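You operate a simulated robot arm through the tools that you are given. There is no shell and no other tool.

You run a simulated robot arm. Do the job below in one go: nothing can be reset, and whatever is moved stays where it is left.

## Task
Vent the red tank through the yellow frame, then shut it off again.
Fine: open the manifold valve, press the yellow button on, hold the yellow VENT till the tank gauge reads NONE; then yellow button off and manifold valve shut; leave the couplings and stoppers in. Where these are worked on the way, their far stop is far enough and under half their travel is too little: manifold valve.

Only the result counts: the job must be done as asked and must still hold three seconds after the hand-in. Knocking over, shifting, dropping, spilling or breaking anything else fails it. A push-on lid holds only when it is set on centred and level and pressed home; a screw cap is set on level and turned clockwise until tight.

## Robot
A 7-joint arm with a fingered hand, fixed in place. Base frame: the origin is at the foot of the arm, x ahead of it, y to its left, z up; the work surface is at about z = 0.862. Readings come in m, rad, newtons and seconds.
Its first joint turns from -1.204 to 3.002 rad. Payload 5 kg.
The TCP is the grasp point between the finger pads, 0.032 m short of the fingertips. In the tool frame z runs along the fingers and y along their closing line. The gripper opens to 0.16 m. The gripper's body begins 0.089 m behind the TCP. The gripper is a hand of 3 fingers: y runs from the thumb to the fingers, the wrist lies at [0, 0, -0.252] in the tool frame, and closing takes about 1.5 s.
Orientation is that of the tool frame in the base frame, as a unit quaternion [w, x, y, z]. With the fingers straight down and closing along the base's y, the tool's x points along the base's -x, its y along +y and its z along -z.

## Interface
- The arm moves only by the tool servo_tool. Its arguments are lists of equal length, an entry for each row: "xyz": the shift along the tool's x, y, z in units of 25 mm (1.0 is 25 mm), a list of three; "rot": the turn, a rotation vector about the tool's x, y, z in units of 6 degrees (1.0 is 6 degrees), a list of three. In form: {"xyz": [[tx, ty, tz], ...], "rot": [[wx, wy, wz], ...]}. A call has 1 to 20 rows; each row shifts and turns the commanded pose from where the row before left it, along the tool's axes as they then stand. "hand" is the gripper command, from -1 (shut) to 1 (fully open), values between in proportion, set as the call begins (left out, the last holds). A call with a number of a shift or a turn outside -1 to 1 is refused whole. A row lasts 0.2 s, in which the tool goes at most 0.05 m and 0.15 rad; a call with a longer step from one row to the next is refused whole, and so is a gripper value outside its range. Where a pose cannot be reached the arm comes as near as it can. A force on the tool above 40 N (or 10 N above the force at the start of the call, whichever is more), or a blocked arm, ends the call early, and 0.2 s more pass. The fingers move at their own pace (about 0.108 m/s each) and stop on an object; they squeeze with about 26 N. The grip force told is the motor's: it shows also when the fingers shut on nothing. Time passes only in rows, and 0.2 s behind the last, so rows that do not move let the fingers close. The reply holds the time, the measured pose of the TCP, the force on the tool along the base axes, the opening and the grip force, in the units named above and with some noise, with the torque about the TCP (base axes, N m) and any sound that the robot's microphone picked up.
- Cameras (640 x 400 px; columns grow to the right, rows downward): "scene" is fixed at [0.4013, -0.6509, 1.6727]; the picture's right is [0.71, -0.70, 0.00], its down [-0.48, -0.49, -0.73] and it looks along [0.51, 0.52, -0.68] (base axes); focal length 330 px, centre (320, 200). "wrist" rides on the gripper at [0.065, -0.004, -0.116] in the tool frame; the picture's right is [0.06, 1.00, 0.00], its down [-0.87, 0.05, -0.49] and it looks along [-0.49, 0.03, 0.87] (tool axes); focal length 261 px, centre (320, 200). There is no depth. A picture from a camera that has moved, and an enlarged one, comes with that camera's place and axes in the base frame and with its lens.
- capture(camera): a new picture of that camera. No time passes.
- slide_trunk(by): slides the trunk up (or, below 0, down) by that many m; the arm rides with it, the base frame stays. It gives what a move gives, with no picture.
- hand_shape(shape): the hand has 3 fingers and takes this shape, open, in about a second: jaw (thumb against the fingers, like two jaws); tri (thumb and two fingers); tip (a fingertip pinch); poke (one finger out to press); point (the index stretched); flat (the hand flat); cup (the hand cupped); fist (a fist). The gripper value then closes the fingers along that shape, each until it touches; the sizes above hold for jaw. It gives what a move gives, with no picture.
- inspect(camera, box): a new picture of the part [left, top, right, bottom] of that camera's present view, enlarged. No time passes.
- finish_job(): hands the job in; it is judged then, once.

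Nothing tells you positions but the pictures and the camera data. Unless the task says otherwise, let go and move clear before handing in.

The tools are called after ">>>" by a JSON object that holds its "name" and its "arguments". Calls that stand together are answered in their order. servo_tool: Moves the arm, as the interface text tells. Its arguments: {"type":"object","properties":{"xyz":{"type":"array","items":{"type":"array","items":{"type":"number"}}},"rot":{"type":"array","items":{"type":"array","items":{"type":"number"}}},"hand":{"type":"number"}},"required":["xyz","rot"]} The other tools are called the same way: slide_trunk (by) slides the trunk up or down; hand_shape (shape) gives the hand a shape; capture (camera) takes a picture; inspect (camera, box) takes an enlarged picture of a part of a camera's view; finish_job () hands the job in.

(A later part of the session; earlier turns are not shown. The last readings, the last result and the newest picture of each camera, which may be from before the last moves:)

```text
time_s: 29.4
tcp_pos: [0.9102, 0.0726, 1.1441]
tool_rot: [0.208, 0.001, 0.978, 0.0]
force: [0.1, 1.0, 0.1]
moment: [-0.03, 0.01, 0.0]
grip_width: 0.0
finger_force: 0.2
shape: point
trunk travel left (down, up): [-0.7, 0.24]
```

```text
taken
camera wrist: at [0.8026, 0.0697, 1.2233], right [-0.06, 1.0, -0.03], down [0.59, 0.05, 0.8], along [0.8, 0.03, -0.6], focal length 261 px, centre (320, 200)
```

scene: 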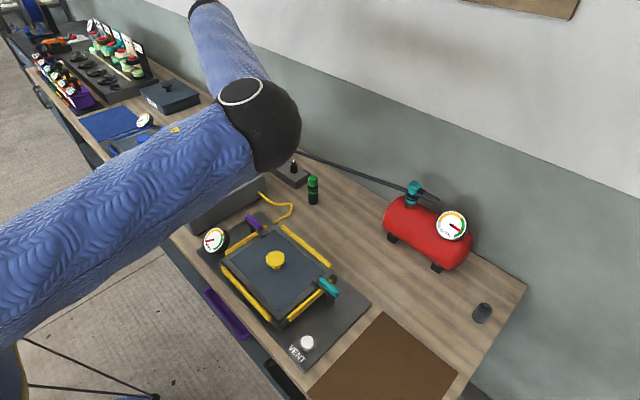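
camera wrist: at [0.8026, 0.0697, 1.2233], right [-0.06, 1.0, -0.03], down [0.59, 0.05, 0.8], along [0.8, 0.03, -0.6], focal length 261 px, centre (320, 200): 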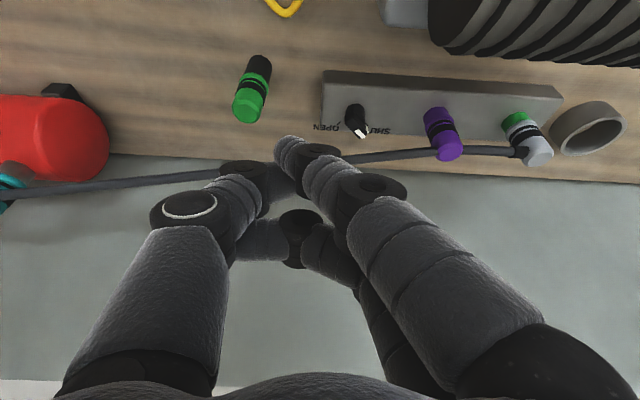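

None of the other shapes gives a clean straight finger, so I'll use the jaw's inner fingertips instead. To push the fin's tail toward +y for OPEN, the two fingers should be on the –y side, so I'll turn the tool 180° about its own axis here in free air.

>>> {"name": "hand_shape", "arguments": {"shape": "jaw"}}

>>> {"name": "servo_tool", "arguments": {"xyz": [[0, 0, -0.5], [0, 0, -0.5], [0, 0, -0.5], [0, 0, -0.5], [0, 0, 0], [0, 0, 0], [0, 0, 0], [0, 0, 0], [0, 0, 0], [0, 0, 0], [0, 0, 0], [0, 0, 0], [0, 0, 0], [0, 0, 0], [0, 0, 0]], "rot": [[0, 0, 1], [0, 0, 1], [0, 0, 1], [0, 0, 1], [0, 0, 1], [0, 0, 1], [0, 0, 1], [0, 0, 1], [0, 0, 1], [0, 0, 1], [0, 0, 1], [0, 0, 1], [0, 0, 1], [0, 0, 1], [0, 0, 1]], "hand": -0.44}}

>>> {"name": "capture", "arguments": {"camera": "scene"}}

```text
time_s: 30.3
tcp_pos: [0.9092, 0.0729, 1.1445]
tool_rot: [0.208, 0.0, 0.978, 0.0]
force: [-0.4, -1.1, -0.3]
moment: [0.03, 0.0, -0.04]
grip_width: 0.16
finger_force: 0.1
shape: jaw
trunk travel left (down, up): [-0.7, 0.24]
```

```text
time_s: 33.5
tcp_pos: [0.8893, 0.0741, 1.1897]
tool_rot: [0.147, 0.692, 0.691, 0.147]
force: [-0.1, 0.0, 0.5]
moment: [0.0, 0.02, -0.01]
grip_width: 0.0451
finger_force: 0.0
shape: jaw
trunk travel left (down, up): [-0.7, 0.24]
```

```text
taken
```

scene: 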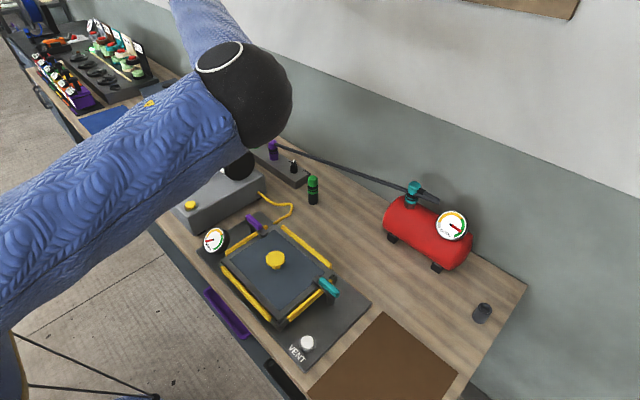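

>>> {"name": "servo_tool", "arguments": {"xyz": [[0, 0, 0], [0, 0, 0], [0, 0, 0], [0, 0, 0], [0, 0, 0], [0, 0, 0], [0, 0, 0], [0, 0, 0], [0, 0, 0], [0, 0, 0], [0, 0, 0], [0, 0, 0], [0, 0, 0], [0, 0, 0], [0, 0, 0], [0, 0, 0]], "rot": [[0, 0, 1], [0, 0, 1], [0, 0, 1], [0, 0, 1], [0, 0, 1], [0, 0, 1], [0, 0, 1], [0, 0, 1], [0, 0, 1], [0, 0, 1], [0, 0, 1], [0, 0, 1], [0, 0, 1], [0, 0, 1], [0, 0, 1], [0, 0, 0]]}}

>>> {"name": "capture", "arguments": {"camera": "wrist"}}

>>> {"name": "capture", "arguments": {"camera": "scene"}}

```text
time_s: 36.9
tcp_pos: [1.1179, 0.0636, 1.1965]
tool_rot: [0.001, 0.978, -0.001, 0.207]
force: [-0.8, 0.0, 0.8]
moment: [-0.01, 0.02, -0.03]
grip_width: 0.0449
finger_force: 0.1
shape: jaw
out of reach, approached as far as the arm can: row 2, 3, 4, 5, 6, 7, 8, 9, 10
trunk travel left (down, up): [-0.7, 0.24]
```

```text
taken
camera wrist: at [1.1299, 0.068, 1.3282], right [0.06, -1.0, 0.03], down [-0.99, -0.05, 0.1], along [-0.1, -0.03, -0.99], focal length 261 px, centre (320, 200)
```

wrist: 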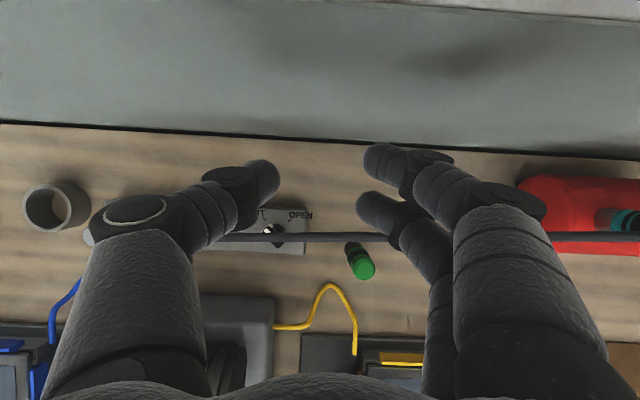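

```text
taken
```

scene: 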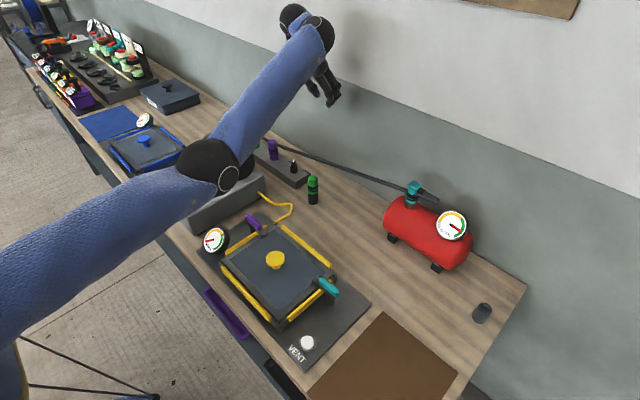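

The tool is turned 180° as wanted, but the TCP drifted forward to x=1.118 near the wall. I'll pull it back at this height before doing anything else.

>>> {"name": "servo_tool", "arguments": {"xyz": [[-0.731, 0, -0.324], [-0.731, 0, -0.324], [-0.731, 0, -0.324], [-0.731, 0, -0.324], [-0.731, 0, -0.324]], "rot": [[0, 0, 0], [0, 0, 0], [0, 0, 0], [0, 0, 0], [0, 0, 0]]}}

>>> {"name": "capture", "arguments": {"camera": "scene"}}

```text
time_s: 38.1
tcp_pos: [1.0186, 0.0653, 1.1974]
tool_rot: [0.0, 0.978, 0.001, 0.207]
force: [0.2, 0.5, -0.2]
moment: [0.02, -0.01, 0.01]
grip_width: 0.045
finger_force: 0.0
shape: jaw
trunk travel left (down, up): [-0.7, 0.24]
```

```text
taken
```

scene: 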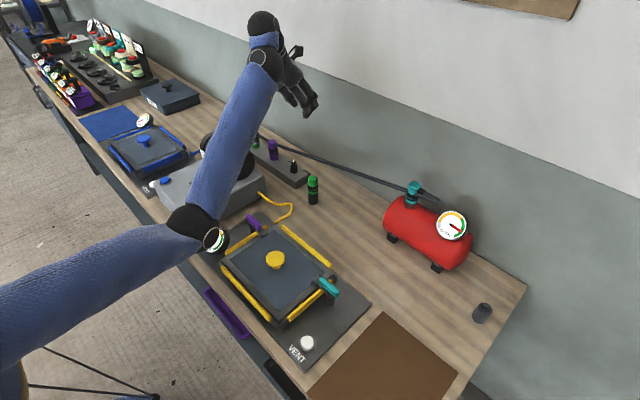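

>>> {"name": "servo_tool", "arguments": {"xyz": [[-0.451, -0.325, 0.604], [-0.451, -0.325, 0.604], [-0.451, -0.325, 0.604], [-0.451, -0.325, 0.604]], "rot": [[0, 0, 0], [0, 0, 0], [0, 0, 0], [0, 0, 0]]}}

>>> {"name": "capture", "arguments": {"camera": "scene"}}

>>> {"name": "capture", "arguments": {"camera": "wrist"}}

```text
time_s: 39.1
tcp_pos: [0.9997, 0.0981, 1.1225]
tool_rot: [0.0, 0.978, -0.001, 0.207]
force: [-0.9, -0.7, -0.9]
moment: [0.04, -0.02, -0.04]
grip_width: 0.0449
finger_force: 0.1
shape: jaw
trunk travel left (down, up): [-0.7, 0.24]
```

```text
taken
```

scene: 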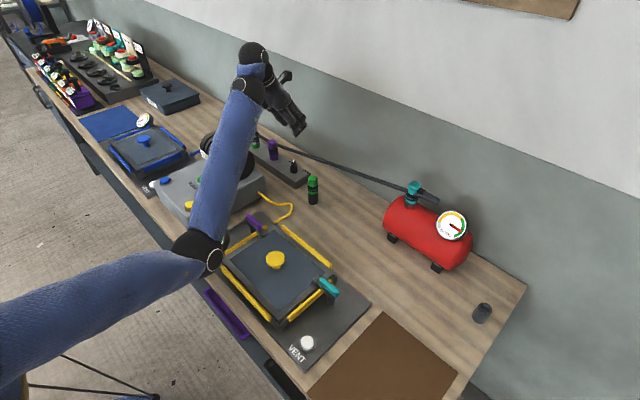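

```text
taken
camera wrist: at [1.0127, 0.1024, 1.2545], right [0.06, -1.0, 0.03], down [-0.99, -0.05, 0.1], along [-0.09, -0.03, -1.0], focal length 261 px, centre (320, 200)
```

wrist: 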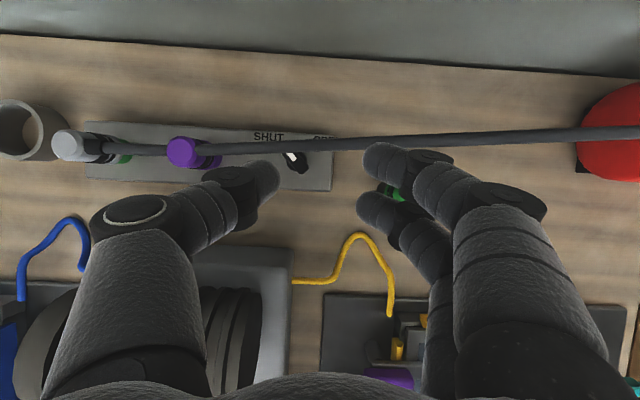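

In this turned pose the elbow hangs too low over the frame gauge. I'll go back up and away, undo the 180° turn, and use the thumb tip as the pusher instead.

>>> {"name": "servo_tool", "arguments": {"xyz": [[-0.519, 0, -0.886], [-0.519, 0, -0.886], [-0.519, 0, -0.886], [-0.519, 0, -0.886], [-0.519, 0, -0.886], [-0.519, 0, -0.886], [-0.519, 0, -0.886], [-0.519, 0, -0.886], [-0.519, 0, -0.886], [-0.519, 0, -0.886], [-0.519, 0, -0.886], [-0.519, 0, -0.886]], "rot": [[0, 0, 0], [0, 0, 0], [0, 0, 0], [0, 0, 0], [0, 0, 0], [0, 0, 0], [0, 0, 0], [0, 0, 0], [0, 0, 0], [0, 0, 0], [0, 0, 0], [0, 0, 0]]}}

>>> {"name": "capture", "arguments": {"camera": "scene"}}

```text
time_s: 41.7
tcp_pos: [0.9655, 0.105, 1.1464]
tool_rot: [0.0, 0.978, 0.0, 0.208]
force: [0.4, 0.1, -0.3]
moment: [0.03, -0.01, -0.01]
grip_width: 0.0451
finger_force: 0.1
shape: jaw
out of reach, approached as far as the arm can: row 2, 3, 4, 5, 6, 7, 8, 9, 10, 11, 12
trunk travel left (down, up): [-0.7, 0.24]
```

```text
taken
```

scene: 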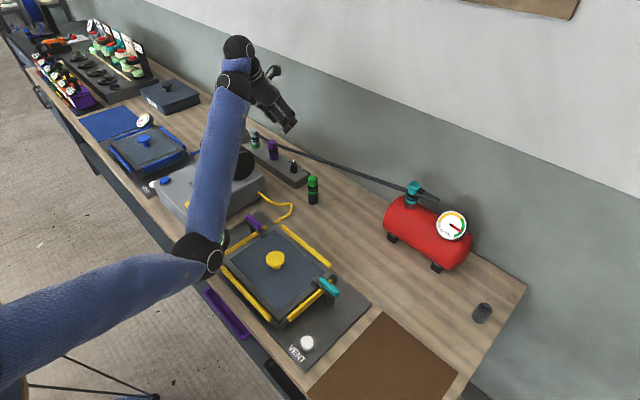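

>>> {"name": "servo_tool", "arguments": {"xyz": [[0.5, 0, 0], [0.5, 0, 0], [0, 0, 0], [0, 0, 0]], "rot": [[0, 0, 0], [0, 0, 0], [0, -1, 0], [0, -1, 0]]}}

>>> {"name": "capture", "arguments": {"camera": "scene"}}

```text
time_s: 42.7
tcp_pos: [1.0191, 0.1341, 1.1405]
tool_rot: [0.001, 0.995, 0.0, 0.105]
force: [0.0, 1.3, 0.1]
moment: [0.01, -0.01, 0.01]
grip_width: 0.0451
finger_force: 0.0
shape: jaw
out of reach, approached as far as the arm can: row 3, 4
trunk travel left (down, up): [-0.7, 0.24]
```

```text
taken
```

scene: 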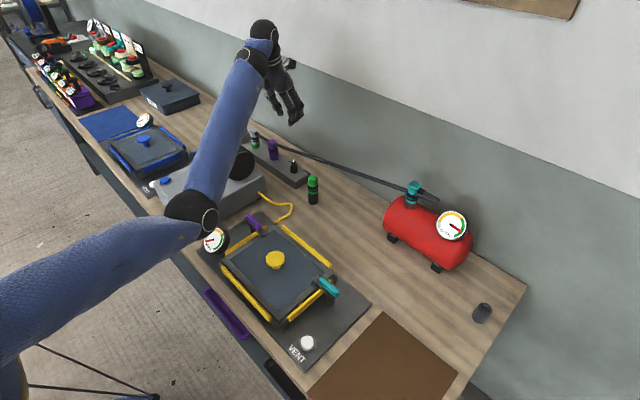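

>>> {"name": "servo_tool", "arguments": {"xyz": [[0.917, 0.64, -0.42], [0.917, 0.64, -0.42], [0.917, 0.64, -0.42], [0.917, 0.64, -0.42], [0, 0, 0], [0, 0, 0]], "rot": [[0, 0, 0], [0, 0, 0], [0, 0, 0], [0, 0, 0], [0, 1, 0], [0, 1, 0]]}}

>>> {"name": "servo_tool", "arguments": {"xyz": [[0, 0, 0], [0, 0, 0], [0, 0, 0], [0, 0, 0], [0, 0, 0], [0, 0, 0]], "rot": [[0, 0, -1], [0, 0, -1], [0, 0, -1], [0, 0, -1], [0, 0, -1], [0, 0, -1]]}}

>>> {"name": "capture", "arguments": {"camera": "scene"}}

```text
time_s: 44.1
tcp_pos: [1.1009, 0.0706, 1.1998]
tool_rot: [0.001, 0.978, -0.001, 0.209]
force: [-0.4, 0.4, 0.2]
moment: [0.01, 0.02, 0.0]
grip_width: 0.0451
finger_force: 0.1
shape: jaw
trunk travel left (down, up): [-0.7, 0.24]
```

```text
time_s: 45.5
tcp_pos: [1.0993, 0.0716, 1.1996]
tool_rot: [0.064, 0.93, 0.303, 0.198]
force: [0.5, -0.2, 0.0]
moment: [-0.02, 0.0, -0.02]
grip_width: 0.0447
finger_force: 0.1
shape: jaw
trunk travel left (down, up): [-0.7, 0.24]
```

```text
taken
```

scene: 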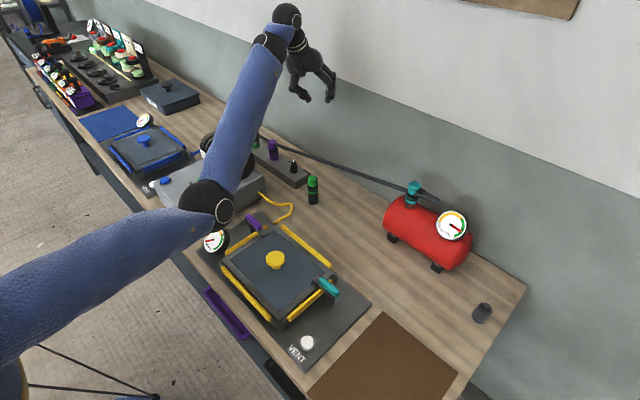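

>>> {"name": "servo_tool", "arguments": {"xyz": [[-0.59, -0.43, -0.326], [-0.59, -0.43, -0.326], [-0.59, -0.43, -0.326], [-0.59, -0.43, -0.326], [0, 0, 0], [0, 0, 0], [0, 0, 0], [0, 0, 0]], "rot": [[0, 0, 0], [0, 0, 0], [0, 0, 0], [0, 0, 0], [0, 0, -1], [0, 0, -1], [0, 0, -1], [0, 0, -1]]}}

>>> {"name": "capture", "arguments": {"camera": "scene"}}

```text
time_s: 47.3
tcp_pos: [1.0189, 0.0704, 1.1998]
tool_rot: [0.105, 0.847, 0.49, 0.18]
force: [0.4, 0.3, 0.1]
moment: [-0.01, 0.02, -0.01]
grip_width: 0.0447
finger_force: 0.1
shape: jaw
trunk travel left (down, up): [-0.7, 0.24]
```

```text
taken
```

scene: 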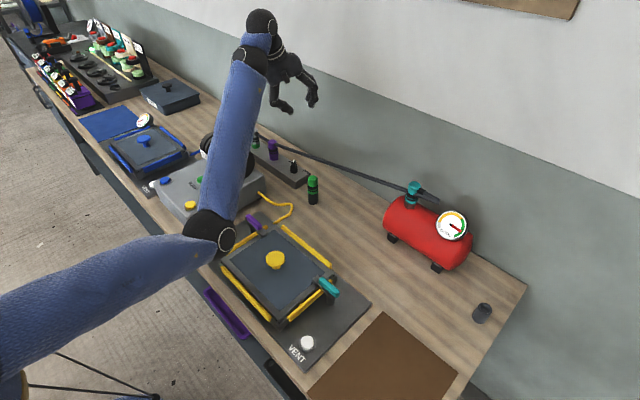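

>>> {"name": "servo_tool", "arguments": {"xyz": [[0, 0, 0], [0, 0, 0], [0, 0, 0], [0, 0, 0], [0, 0, 0]], "rot": [[0, 0, -1], [0, 0, -1], [0, 0, -1], [0, 0, -1], [0, 0, -1]]}}

>>> {"name": "capture", "arguments": {"camera": "scene"}}

```text
time_s: 48.5
tcp_pos: [1.0208, 0.072, 1.1998]
tool_rot: [0.147, 0.691, 0.692, 0.147]
force: [-0.2, 1.4, -0.3]
moment: [0.03, 0.0, 0.0]
grip_width: 0.0448
finger_force: 0.0
shape: jaw
trunk travel left (down, up): [-0.7, 0.24]
```

```text
taken
```

scene: 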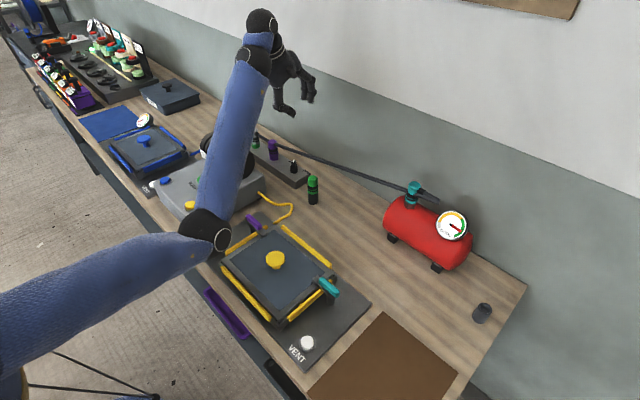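

>>> {"name": "servo_tool", "arguments": {"xyz": [[0, 0, 0], [0, 0, 0], [0, 0, 0], [0, 0, 0], [0, 0, 0], [0, 0, 0], [0, 0, 0]], "rot": [[0, 0, -1], [0, 0, -1], [0, 0, -1], [0, 0, -1], [0, 0, -1], [0, 0, -1], [0, 0, -1]]}}

>>> {"name": "capture", "arguments": {"camera": "scene"}}

```text
time_s: 50.1
tcp_pos: [1.0189, 0.0732, 1.201]
tool_rot: [0.19, 0.397, 0.894, 0.085]
force: [-0.5, 0.1, -0.2]
moment: [0.01, -0.02, 0.01]
grip_width: 0.0449
finger_force: 0.0
shape: jaw
trunk travel left (down, up): [-0.7, 0.24]
```

```text
taken
```

scene: 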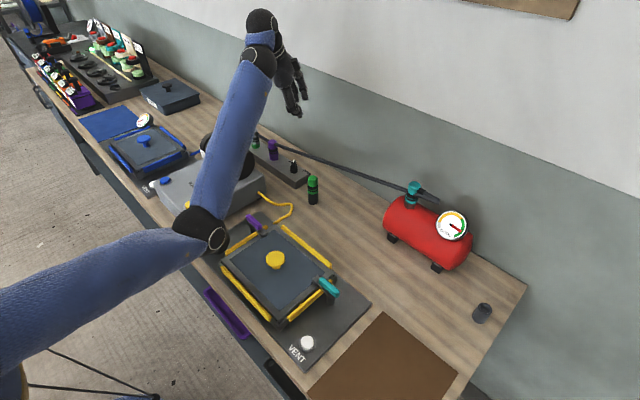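

>>> {"name": "servo_tool", "arguments": {"xyz": [[0, 0, 0], [0, 0, 0], [0, 0, 0], [0, 0, 0], [0, 0, 0], [0, 0, 0], [0, 0, 0], [0, 0, 0]], "rot": [[0, 0, -1], [0, 0, -1], [0, 0, -1], [0, 0, -1], [0, 0, -1], [0, 0, -1], [0, 0, -1], [0, 0, -1]]}}

>>> {"name": "capture", "arguments": {"camera": "scene"}}

>>> {"name": "capture", "arguments": {"camera": "wrist"}}

```text
time_s: 51.9
tcp_pos: [1.0196, 0.0718, 1.1996]
tool_rot: [0.207, -0.001, 0.978, 0.0]
force: [0.7, 0.7, 0.7]
moment: [0.02, -0.01, 0.01]
grip_width: 0.0448
finger_force: 0.2
shape: jaw
trunk travel left (down, up): [-0.7, 0.24]
```

```text
taken
```

scene: 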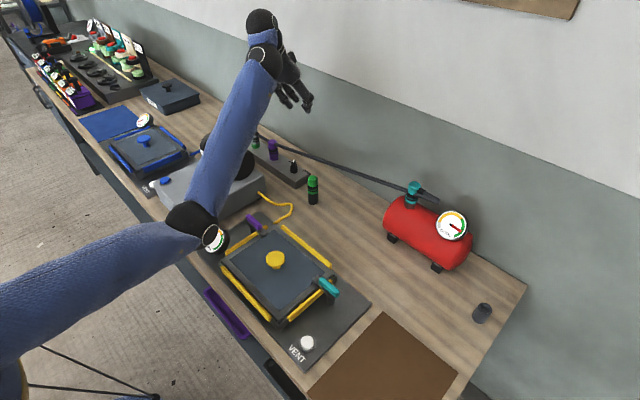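

```text
taken
camera wrist: at [0.9125, 0.0681, 1.2786], right [-0.06, 1.0, -0.03], down [0.59, 0.06, 0.8], along [0.8, 0.03, -0.6], focal length 261 px, centre (320, 200)
```

wrist: 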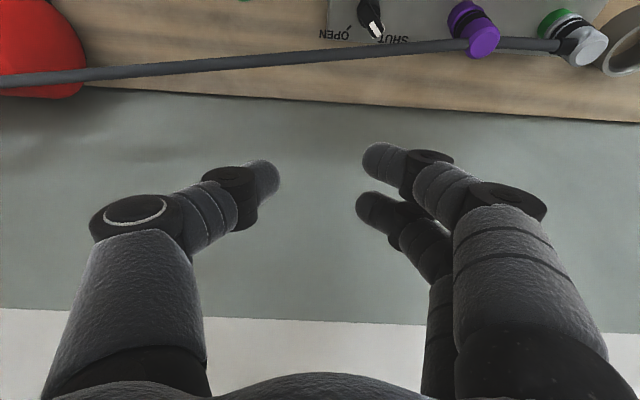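

>>> {"name": "servo_tool", "arguments": {"xyz": [[0.731, 0, -0.324], [0.731, 0, -0.324], [0.731, 0, -0.324], [0.731, 0, -0.324], [0.731, 0, -0.324]], "rot": [[0, 0, 0], [0, 0, 0], [0, 0, 0], [0, 0, 0], [0, 0, 0]]}}

>>> {"name": "capture", "arguments": {"camera": "scene"}}

```text
time_s: 53.1
tcp_pos: [0.9877, 0.0914, 1.1771]
tool_rot: [0.209, 0.0, 0.978, 0.0]
force: [0.0, 0.3, -0.4]
moment: [-0.02, -0.01, 0.0]
grip_width: 0.0447
finger_force: 0.0
shape: jaw
out of reach, approached as far as the arm can: row 1, 2, 3, 4, 5
trunk travel left (down, up): [-0.7, 0.24]
```

```text
taken
```

scene: 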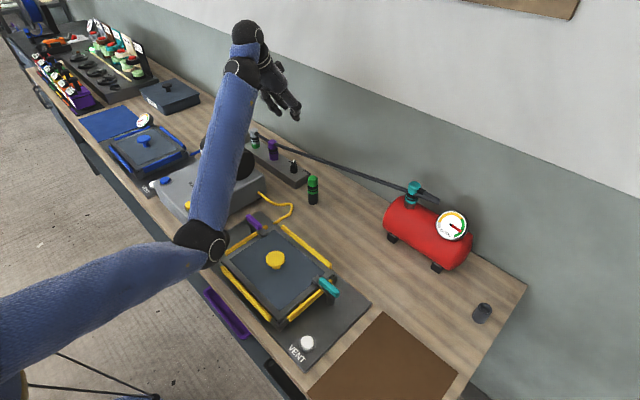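

The arm is now in an elbow-low posture with limited reach. I'll raise the trunk for clearance, then keep turning the tool the other way to unwind the wrist and bring the elbow back up.

>>> {"name": "slide_trunk", "arguments": {"by": 0.15}}

>>> {"name": "servo_tool", "arguments": {"xyz": [[0, 0, 0], [0, 0, 0], [0, 0, 0], [0, 0, 0], [0, 0, 0], [0, 0, 0], [0, 0, 0], [0, 0, 0], [0, 0, 0], [0, 0, 0]], "rot": [[0, 0, -1], [0, 0, -1], [0, 0, -1], [0, 0, -1], [0, 0, -1], [0, 0, -1], [0, 0, -1], [0, 0, -1], [0, 0, -1], [0, 0, -1]]}}

>>> {"name": "capture", "arguments": {"camera": "scene"}}

```text
time_s: 54.9
tcp_pos: [0.9884, 0.091, 1.3277]
tool_rot: [0.209, 0.0, 0.978, 0.0]
force: [-0.2, 0.1, 0.1]
moment: [0.02, 0.02, 0.02]
grip_width: 0.0446
finger_force: 0.2
shape: jaw
trunk travel left (down, up): [-0.85, 0.09]
```

```text
time_s: 57.0
tcp_pos: [0.9885, 0.0914, 1.329]
tool_rot: [0.181, -0.49, 0.847, -0.103]
force: [0.3, 0.6, 0.6]
moment: [0.01, 0.01, 0.0]
grip_width: 0.0449
finger_force: 0.0
shape: jaw
trunk travel left (down, up): [-0.85, 0.09]
```

```text
taken
```

scene: 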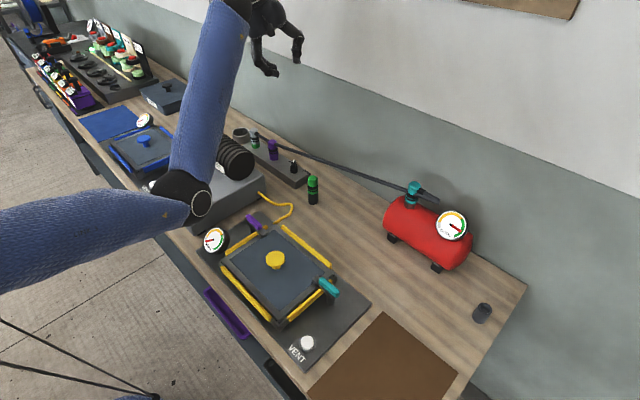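

>>> {"name": "servo_tool", "arguments": {"xyz": [[0, 0, 0], [0, 0, 0], [0, 0, 0], [0, 0, 0], [0, 0, 0], [0, 0, 0], [0, 0, 0], [0, 0, 0], [0, 0, 0], [0, 0, 0]], "rot": [[0, 0, -1], [0, 0, -1], [0, 0, -1], [0, 0, -1], [0, 0, -1], [0, 0, -1], [0, 0, -1], [0, 0, -1], [0, 0, -1], [0, 0, -1]]}}

>>> {"name": "capture", "arguments": {"camera": "scene"}}

```text
time_s: 59.2
tcp_pos: [0.9931, 0.0921, 1.3257]
tool_rot: [-0.105, 0.847, -0.488, 0.181]
force: [0.4, -0.8, 0.1]
moment: [-0.01, -0.01, -0.01]
grip_width: 0.045
finger_force: 0.1
shape: jaw
out of reach, approached as far as the arm can: row 10
trunk travel left (down, up): [-0.85, 0.09]
```

```text
taken
```

scene: 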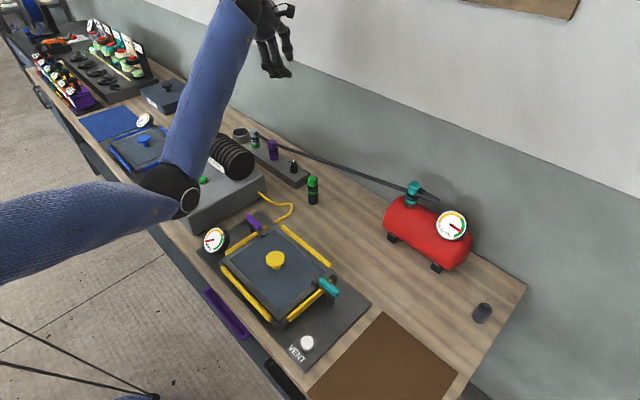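

>>> {"name": "servo_tool", "arguments": {"xyz": [[0, 0, 0], [0, 0, 0], [0, 0, 0], [0, 0, 0], [0, 0, 0]], "rot": [[0, 0, -1], [0, 0, -1], [0, 0, -1], [0, 0, -1], [0, 0, -1]]}}

>>> {"name": "capture", "arguments": {"camera": "scene"}}

```text
time_s: 60.5
tcp_pos: [1.0288, 0.1105, 1.3086]
tool_rot: [-0.055, 0.944, -0.253, 0.202]
force: [-0.2, -0.6, 0.5]
moment: [0.01, -0.01, -0.02]
grip_width: 0.0449
finger_force: 0.1
shape: jaw
out of reach, approached as far as the arm can: row 1, 2, 3, 4, 5
trunk travel left (down, up): [-0.85, 0.09]
```

```text
taken
```

scene: 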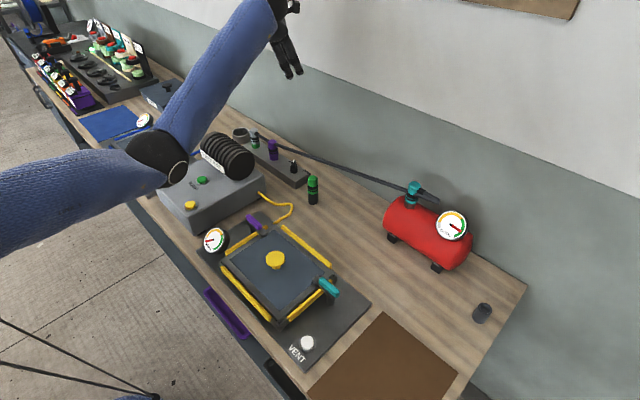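

>>> {"name": "servo_tool", "arguments": {"xyz": [[0, 0, 0], [0, 0, 0], [0, 0, 0], [0, 0, 0], [0, 0, 0]], "rot": [[0, 0, -1], [0, 0, -1], [0, 0, -1], [0, 0, -1], [0, 0, -1]]}}

>>> {"name": "capture", "arguments": {"camera": "scene"}}

```text
time_s: 61.6
tcp_pos: [1.0544, 0.1439, 1.2978]
tool_rot: [-0.007, 0.978, -0.025, 0.208]
force: [-0.5, 0.1, -0.8]
moment: [0.03, 0.01, 0.0]
grip_width: 0.045
finger_force: 0.1
shape: jaw
out of reach, approached as far as the arm can: row 1, 2, 3, 4, 5
trunk travel left (down, up): [-0.85, 0.09]
```

```text
taken
```

scene: 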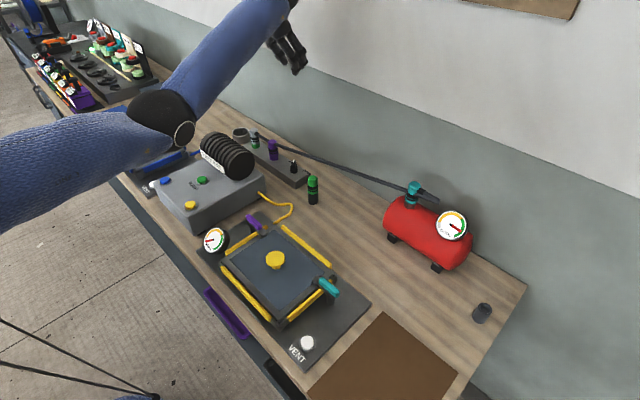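

>>> {"name": "servo_tool", "arguments": {"xyz": [[-0.694, 0.07, 0.775], [-0.694, 0.07, 0.775], [-0.694, 0.07, 0.775], [-0.694, 0.07, 0.775]], "rot": [[0, 0, 0], [0, 0, 0], [0, 0, 0], [0, 0, 0]]}}

>>> {"name": "capture", "arguments": {"camera": "scene"}}

```text
time_s: 62.6
tcp_pos: [1.0255, 0.1447, 1.1955]
tool_rot: [-0.006, 0.978, -0.026, 0.208]
force: [-0.6, 0.7, 0.0]
moment: [0.02, 0.01, 0.01]
grip_width: 0.045
finger_force: 0.1
shape: jaw
out of reach, approached as far as the arm can: row 2
trunk travel left (down, up): [-0.85, 0.09]
```

```text
taken
```

scene: 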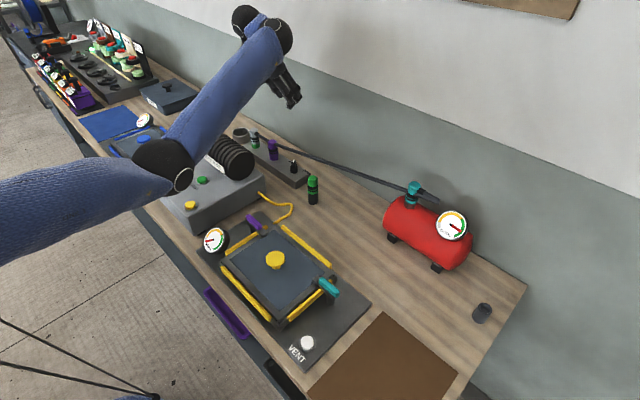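

>>> {"name": "servo_tool", "arguments": {"xyz": [[-0.694, 0.07, 0.775], [-0.694, 0.07, 0.775], [-0.694, 0.07, 0.775], [-0.694, 0.07, 0.775]], "rot": [[0, 0, 0], [0, 0, 0], [0, 0, 0], [0, 0, 0]]}}

>>> {"name": "capture", "arguments": {"camera": "scene"}}

>>> {"name": "capture", "arguments": {"camera": "wrist"}}

```text
time_s: 63.6
tcp_pos: [0.9946, 0.1394, 1.0992]
tool_rot: [-0.005, 0.978, -0.027, 0.209]
force: [0.0, 0.0, 1.6]
moment: [0.01, 0.02, -0.01]
grip_width: 0.0447
finger_force: 0.0
shape: jaw
trunk travel left (down, up): [-0.85, 0.09]
```

```text
taken
```

scene: 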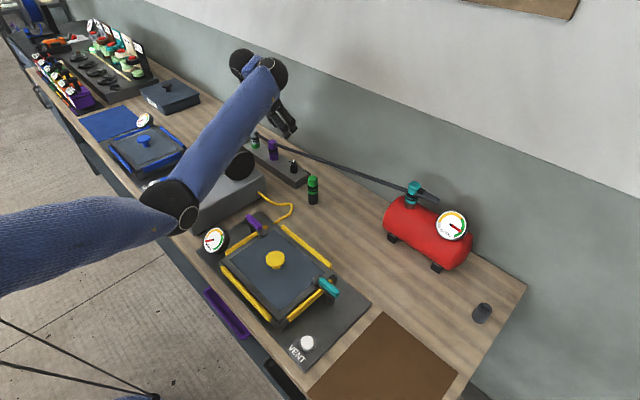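

```text
taken
camera wrist: at [1.007, 0.1399, 1.2303], right [0.01, -1.0, 0.0], down [-1.0, -0.01, 0.09], along [-0.09, 0.0, -1.0], focal length 261 px, centre (320, 200)
```

wrist: 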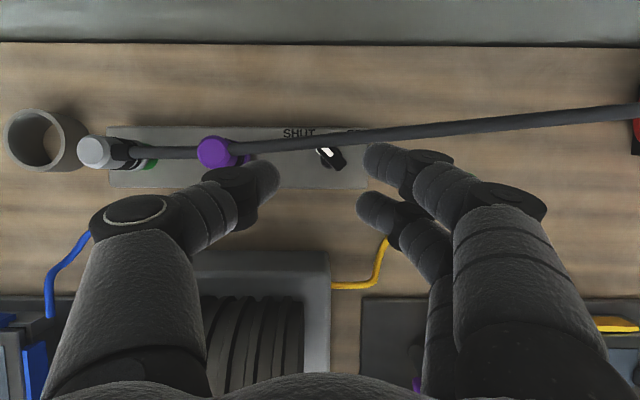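

Good: the elbow is up now, with the two fingers on the –y side, the thumb on the +y side, and a straight-down view of the valve and hose. I'll inspect to refine positions.

>>> {"name": "inspect", "arguments": {"camera": "wrist", "box": [250, 100, 420, 210]}}

>>> {"name": "inspect", "arguments": {"camera": "scene", "box": [220, 60, 340, 210]}}

```text
3.64 times, centred on (335, 155) of wrist
camera zoom: at [1.007, 0.1399, 1.2303], right [0.01, -1.0, 0.0], down [-1.0, -0.01, 0.09], along [-0.09, 0.0, -1.0], focal length 948 px, centre (266, 364)
```

zoom: 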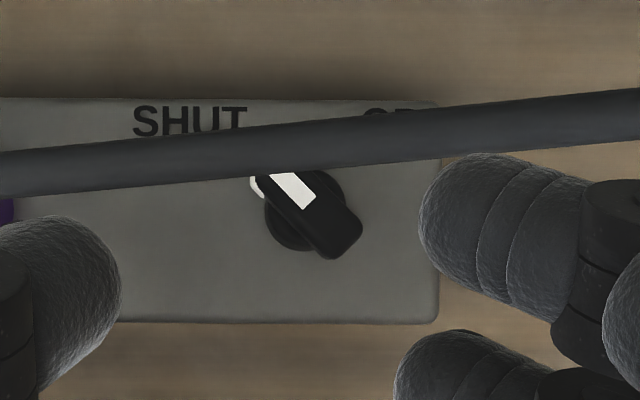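

```text
2.67 times, centred on (280, 135) of scene
camera zoom: at [0.4013, -0.6509, 1.6727], right [0.71, -0.7, 0.0], down [-0.48, -0.49, -0.73], along [0.51, 0.52, -0.68], focal length 881 px, centre (427, 373)
```

zoom: 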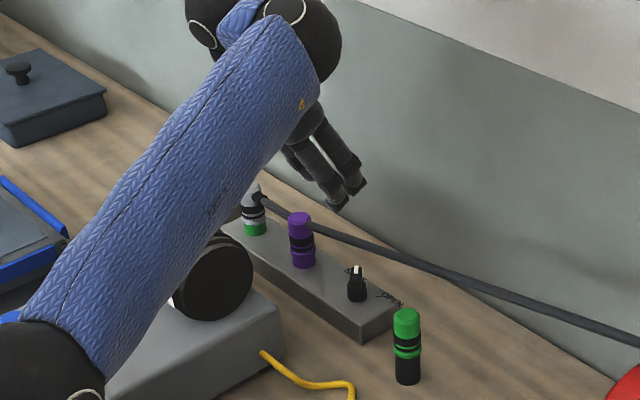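

The fin's tail sits at about (1.018, 0.116), and the index fingertip can come in under the hose from the front to push it. I'll lower the hand in two stages, staying behind the hose line.

>>> {"name": "servo_tool", "arguments": {"xyz": [[-0.359, 0.0885, 0.6945], [-0.359, 0.0885, 0.6945], [-0.359, 0.0885, 0.6945], [-0.359, 0.0885, 0.6945], [0, 0, 0]], "rot": [[0, 0, 0], [0, 0, 0], [0, 0, 0], [0, 0, 0], [0, 0, 0]]}}

>>> {"name": "capture", "arguments": {"camera": "wrist"}}

>>> {"name": "capture", "arguments": {"camera": "scene"}}

```text
time_s: 64.8
tcp_pos: [0.9889, 0.1341, 1.019]
tool_rot: [-0.005, 0.977, -0.027, 0.209]
force: [-0.1, -0.1, -0.5]
moment: [-0.03, -0.04, -0.03]
grip_width: 0.0449
finger_force: 0.0
shape: jaw
trunk travel left (down, up): [-0.85, 0.09]
```

```text
taken
camera wrist: at [1.0011, 0.1351, 1.1514], right [0.01, -1.0, 0.0], down [-1.0, -0.01, 0.09], along [-0.09, 0.0, -1.0], focal length 261 px, centre (320, 200)
```

wrist: 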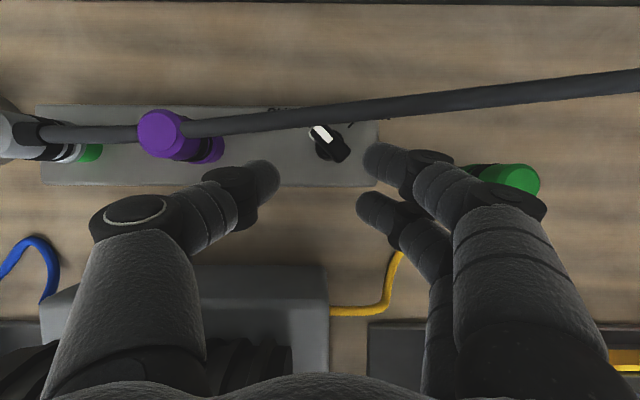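

```text
taken
```

scene: 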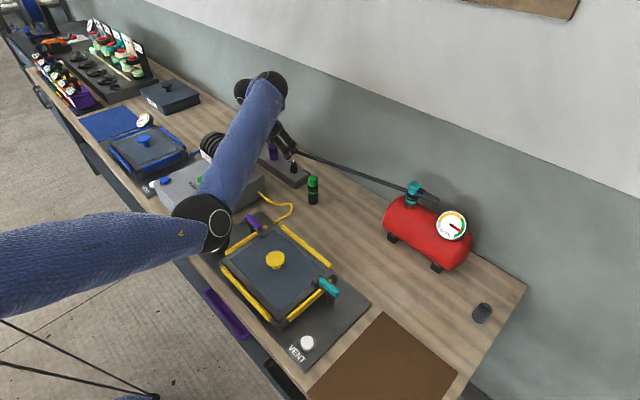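

>>> {"name": "servo_tool", "arguments": {"xyz": [[-0.341, 0.104, 0.679], [-0.341, 0.104, 0.679], [-0.341, 0.104, 0.679], [-0.341, 0.104, 0.679], [0, 0, 0]], "rot": [[0, 0, 0], [0, 0, 0], [0, 0, 0], [0, 0, 0], [0, 0, 0]]}}

>>> {"name": "capture", "arguments": {"camera": "wrist"}}

>>> {"name": "inspect", "arguments": {"camera": "wrist", "box": [240, 80, 440, 220]}}

>>> {"name": "capture", "arguments": {"camera": "scene"}}

```text
time_s: 66.0
tcp_pos: [0.9855, 0.1251, 0.944]
tool_rot: [-0.006, 0.978, -0.026, 0.209]
force: [-0.5, -0.4, 0.6]
moment: [0.0, -0.01, -0.04]
grip_width: 0.0448
finger_force: 0.1
shape: jaw
trunk travel left (down, up): [-0.85, 0.09]
```

```text
taken
camera wrist: at [0.9972, 0.1261, 1.0753], right [0.01, -1.0, 0.0], down [-1.0, -0.01, 0.09], along [-0.09, 0.0, -1.0], focal length 261 px, centre (320, 200)
```

wrist: 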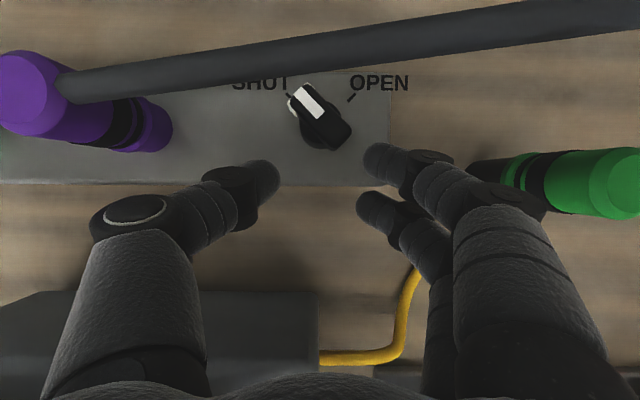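

```text
2.86 times, centred on (340, 150) of wrist
camera zoom: at [0.9972, 0.1261, 1.0753], right [0.01, -1.0, 0.0], down [-1.0, -0.01, 0.09], along [-0.09, 0.0, -1.0], focal length 745 px, centre (263, 343)
```

zoom: 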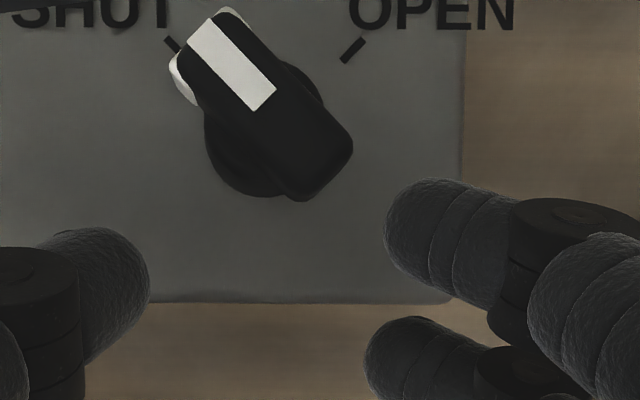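

```text
taken
```

scene: 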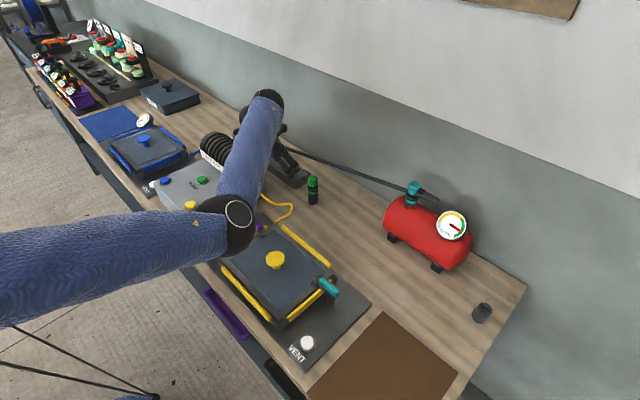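

The picture is clear: knob axis at (1.0295, 0.127), fin tail corner near (1.021, 0.110), and the index tip is ready at its –y side. I'll move forward 21 mm under the hose line.

>>> {"name": "servo_tool", "arguments": {"xyz": [[0.257, -0.02, 0.116], [0.257, -0.02, 0.116], [0.257, -0.02, 0.116], [0, 0, 0]], "rot": [[0, 0, 0], [0, 0, 0], [0, 0, 0], [0, 0, 0]]}}

>>> {"name": "inspect", "arguments": {"camera": "wrist", "box": [220, 60, 460, 230]}}

```text
time_s: 67.0
tcp_pos: [1.0059, 0.126, 0.9442]
tool_rot: [-0.005, 0.978, -0.026, 0.208]
force: [0.0, -0.5, -0.4]
moment: [-0.02, 0.01, -0.02]
grip_width: 0.0449
finger_force: 0.1
shape: jaw
trunk travel left (down, up): [-0.85, 0.09]
```

```text
2.35 times, centred on (340, 145) of wrist
camera zoom: at [1.018, 0.1266, 1.0753], right [0.01, -1.0, 0.0], down [-1.0, -0.01, 0.09], along [-0.09, 0.0, -1.0], focal length 613 px, centre (273, 329)
```

zoom: 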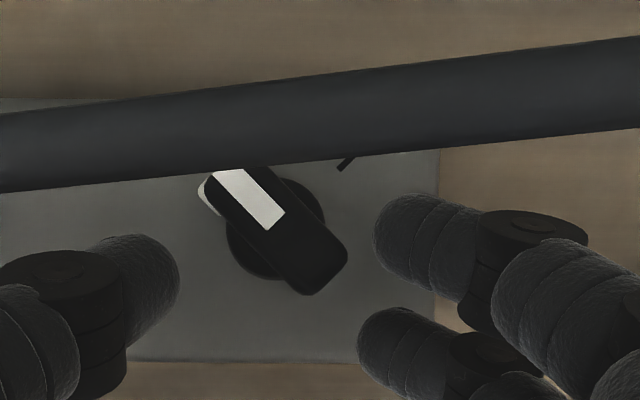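

>>> {"name": "servo_tool", "arguments": {"xyz": [[-0.003, -0.16, 0.002], [-0.003, -0.16, 0.002], [-0.029, -0.199, -0.009], [-0.132, -0.073, -0.057], [0, 0, 0]], "rot": [[0, 0, 0], [0, 0, 0], [0, 0, 0], [0, 0, 0], [0, 0, 0]]}}

>>> {"name": "inspect", "arguments": {"camera": "wrist", "box": [220, 60, 460, 230]}}

```text
time_s: 68.2
tcp_pos: [1.0018, 0.1401, 0.9424]
tool_rot: [-0.006, 0.978, -0.026, 0.208]
force: [-0.1, -0.7, -0.2]
moment: [-0.03, 0.03, -0.02]
grip_width: 0.0459
finger_force: 0.0
shape: jaw
trunk travel left (down, up): [-0.85, 0.09]
```

```text
2.35 times, centred on (340, 145) of wrist
camera zoom: at [1.0141, 0.1413, 1.0744], right [0.01, -1.0, 0.0], down [-1.0, -0.01, 0.09], along [-0.09, 0.0, -1.0], focal length 613 px, centre (273, 329)
```

zoom: 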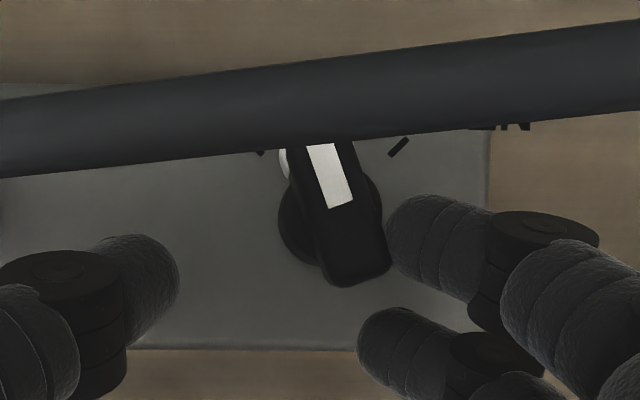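

The knob turns easily and is about halfway now. I'll continue the arc to the OPEN stop.

>>> {"name": "servo_tool", "arguments": {"xyz": [[-0.131, -0.053, -0.057], [-0.134, -0.113, -0.058], [-0.119, -0.174, -0.049], [-0.084, -0.2, -0.033], [0, 0, 0]], "rot": [[0, 0, 0], [0, 0, 0], [0, 0, 0], [0, 0, 0], [0, 0, 0]]}}

>>> {"name": "inspect", "arguments": {"camera": "wrist", "box": [220, 60, 460, 230]}}

```text
time_s: 69.5
tcp_pos: [0.9906, 0.1537, 0.9424]
tool_rot: [-0.006, 0.978, -0.027, 0.208]
force: [0.2, -0.8, 0.2]
moment: [-0.03, 0.02, -0.06]
grip_width: 0.0455
finger_force: 0.1
shape: jaw
trunk travel left (down, up): [-0.85, 0.09]
```

```text
2.35 times, centred on (340, 145) of wrist
camera zoom: at [1.0027, 0.1553, 1.0743], right [0.01, -1.0, 0.0], down [-1.0, -0.01, 0.09], along [-0.09, 0.0, -1.0], focal length 613 px, centre (273, 329)
```

zoom: 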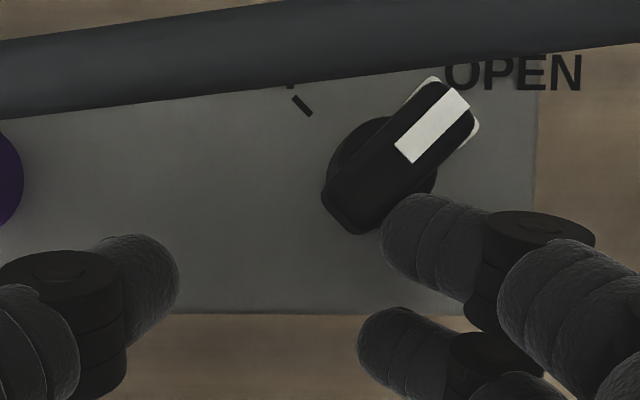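

>>> {"name": "servo_tool", "arguments": {"xyz": [[-0.027, -0.12, -0.009], [-0.007, -0.08, 0], [0, 0, 0]], "rot": [[0, 0, 0], [0, 0, 0], [0, 0, 0]]}}

>>> {"name": "inspect", "arguments": {"camera": "wrist", "box": [220, 60, 460, 230]}}

```text
time_s: 70.2
tcp_pos: [0.9912, 0.1597, 0.9422]
tool_rot: [-0.006, 0.977, -0.026, 0.21]
force: [-1.3, -3.3, 1.4]
moment: [-0.08, -0.03, -0.14]
grip_width: 0.0465
finger_force: 0.0
shape: jaw
trunk travel left (down, up): [-0.85, 0.09]
```

```text
2.35 times, centred on (340, 145) of wrist
camera zoom: at [1.0019, 0.1599, 1.0746], right [0.01, -1.0, 0.0], down [-1.0, -0.01, 0.09], along [-0.09, 0.0, -1.0], focal length 613 px, centre (273, 329)
```

zoom: 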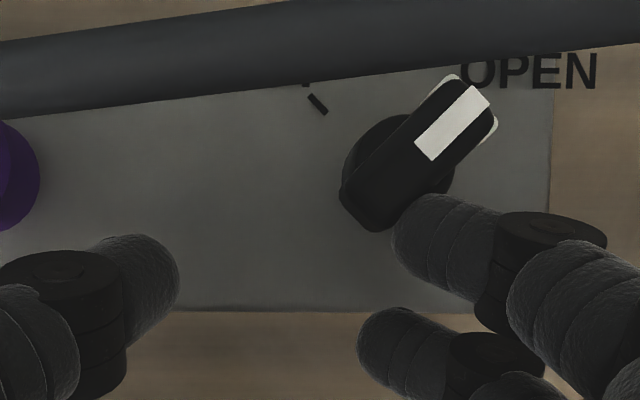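

The valve is at its OPEN stop (contact force felt, pointer at the OPEN mark). I'll back the finger off and rise straight up.

>>> {"name": "servo_tool", "arguments": {"xyz": [[-0.174, 0.17, -0.082], [-0.174, 0.17, -0.082], [0.363, -0.019, -0.812], [0.363, -0.019, -0.812], [0.363, -0.019, -0.812], [0.363, -0.019, -0.812], [0.363, -0.019, -0.812], [0.363, -0.019, -0.812], [0.363, -0.019, -0.812], [0.363, -0.019, -0.812], [0.363, -0.019, -0.812]], "rot": [[0, 0, 0], [0, 0, 0], [0, 0, 0], [0, 0, 0], [0, 0, 0], [0, 0, 0], [0, 0, 0], [0, 0, 0], [0, 0, 0], [0, 0, 0], [0, 0, 0]]}}

>>> {"name": "capture", "arguments": {"camera": "wrist"}}

>>> {"name": "capture", "arguments": {"camera": "scene"}}

```text
time_s: 72.7
tcp_pos: [0.9788, 0.1517, 1.1439]
tool_rot: [-0.005, 0.978, -0.027, 0.208]
force: [-0.6, 0.1, 0.3]
moment: [0.0, -0.01, 0.0]
grip_width: 0.045
finger_force: 0.0
shape: jaw
trunk travel left (down, up): [-0.85, 0.09]
```

```text
taken
camera wrist: at [0.9911, 0.1525, 1.2753], right [0.01, -1.0, 0.0], down [-1.0, -0.01, 0.09], along [-0.09, 0.0, -1.0], focal length 261 px, centre (320, 200)
```

wrist: 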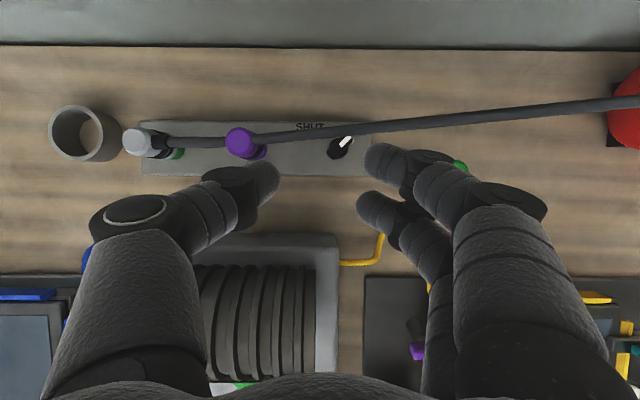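

```text
taken
```

scene: 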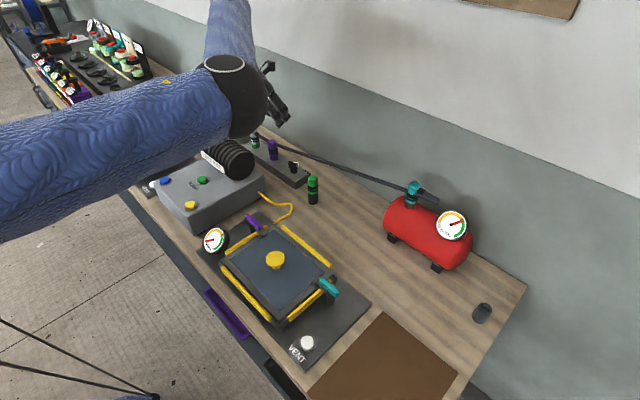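

>>> {"name": "inspect", "arguments": {"camera": "scene", "box": [425, 200, 480, 250]}}

>>> {"name": "inspect", "arguments": {"camera": "scene", "box": [195, 215, 245, 260]}}

>>> {"name": "inspect", "arguments": {"camera": "scene", "box": [150, 160, 270, 230]}}

>>> {"name": "inspect", "arguments": {"camera": "scene", "box": [270, 145, 330, 190]}}

```text
8.00 times, centred on (452, 225) of scene
camera zoom: at [0.4013, -0.6509, 1.6727], right [0.71, -0.7, 0.0], down [-0.48, -0.49, -0.73], along [0.51, 0.52, -0.68], focal length 2643 px, centre (-740, 0)
```

zoom: 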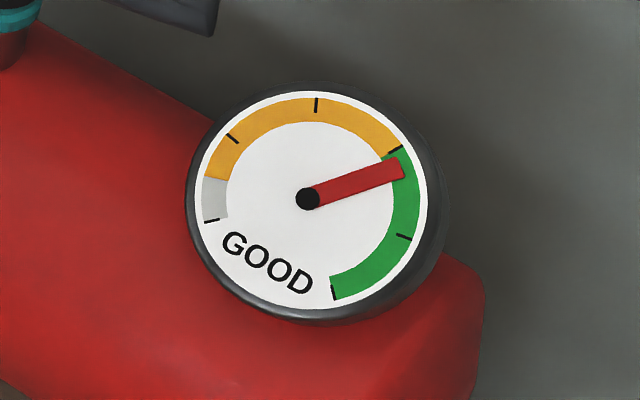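

```text
8.89 times, centred on (220, 238) of scene
camera zoom: at [0.4013, -0.6509, 1.6727], right [0.71, -0.7, 0.0], down [-0.48, -0.49, -0.73], along [0.51, 0.52, -0.68], focal length 2936 px, centre (1209, -133)
```

zoom: 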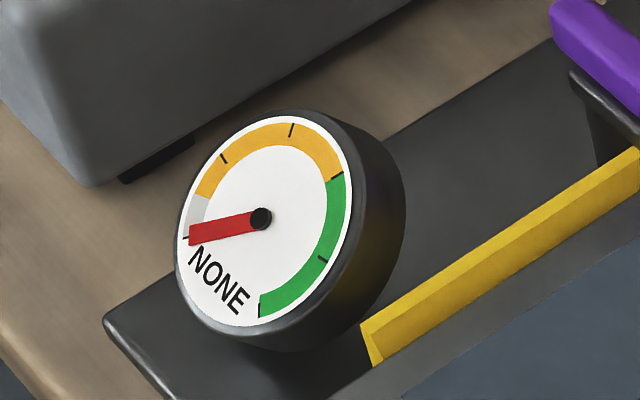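

```text
5.33 times, centred on (210, 195) of scene
camera zoom: at [0.4013, -0.6509, 1.6727], right [0.71, -0.7, 0.0], down [-0.48, -0.49, -0.73], along [0.51, 0.52, -0.68], focal length 1762 px, centre (907, 227)
```

zoom: 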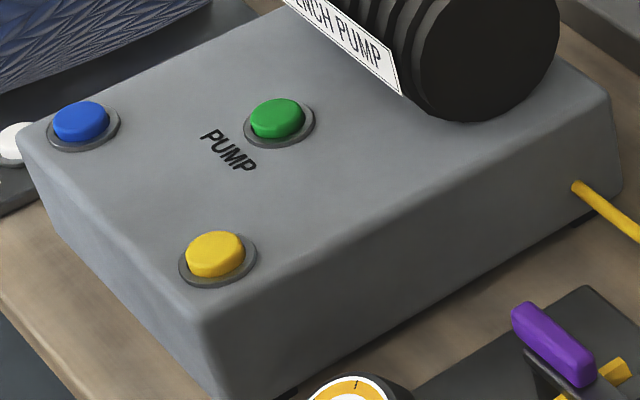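

```text
8.89 times, centred on (300, 168) of scene
camera zoom: at [0.4013, -0.6509, 1.6727], right [0.71, -0.7, 0.0], down [-0.48, -0.49, -0.73], along [0.51, 0.52, -0.68], focal length 2936 px, centre (498, 489)
```

zoom: 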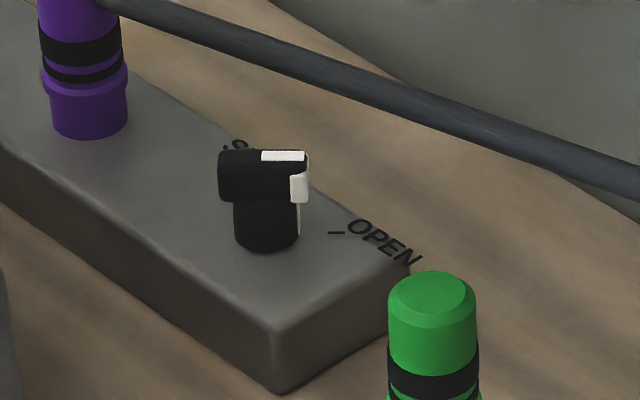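

Opening the valve let the tank drop slightly, so it's connected. Now I'll unwind the tool back by about 176°, rising a bit, so the arm returns to its normal elbow-up pose for the buttons.

>>> {"name": "servo_tool", "arguments": {"xyz": [[0, 0, -0.5], [0, 0, -0.5], [0, 0, -0.5], [0, 0, -0.5], [0, 0, 0], [0, 0, 0], [0, 0, 0], [0, 0, 0], [0, 0, 0], [0, 0, 0], [0, 0, 0], [0, 0, 0], [0, 0, 0], [0, 0, 0], [0, 0, 0]], "rot": [[0, 0, 1], [0, 0, 1], [0, 0, 1], [0, 0, 1], [0, 0, 1], [0, 0, 1], [0, 0, 1], [0, 0, 1], [0, 0, 1], [0, 0, 1], [0, 0, 1], [0, 0, 1], [0, 0, 1], [0, 0, 1], [0, 0, 1]]}}

>>> {"name": "capture", "arguments": {"camera": "scene"}}

```text
time_s: 75.8
tcp_pos: [0.9597, 0.1512, 1.1889]
tool_rot: [0.152, -0.672, 0.71, -0.144]
force: [0.2, 0.6, 0.5]
moment: [-0.03, 0.03, -0.02]
grip_width: 0.0449
finger_force: 0.2
shape: jaw
trunk travel left (down, up): [-0.85, 0.09]
```

```text
taken
```

scene: 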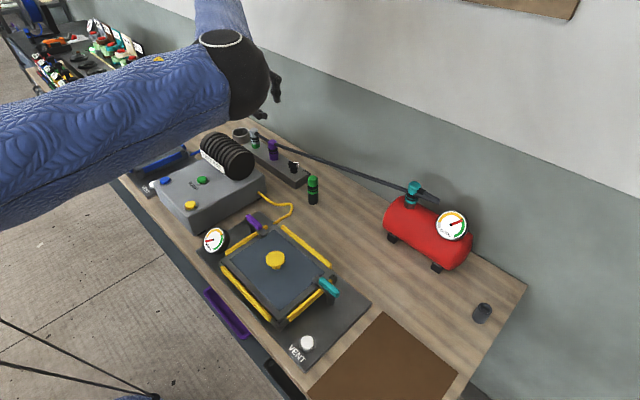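

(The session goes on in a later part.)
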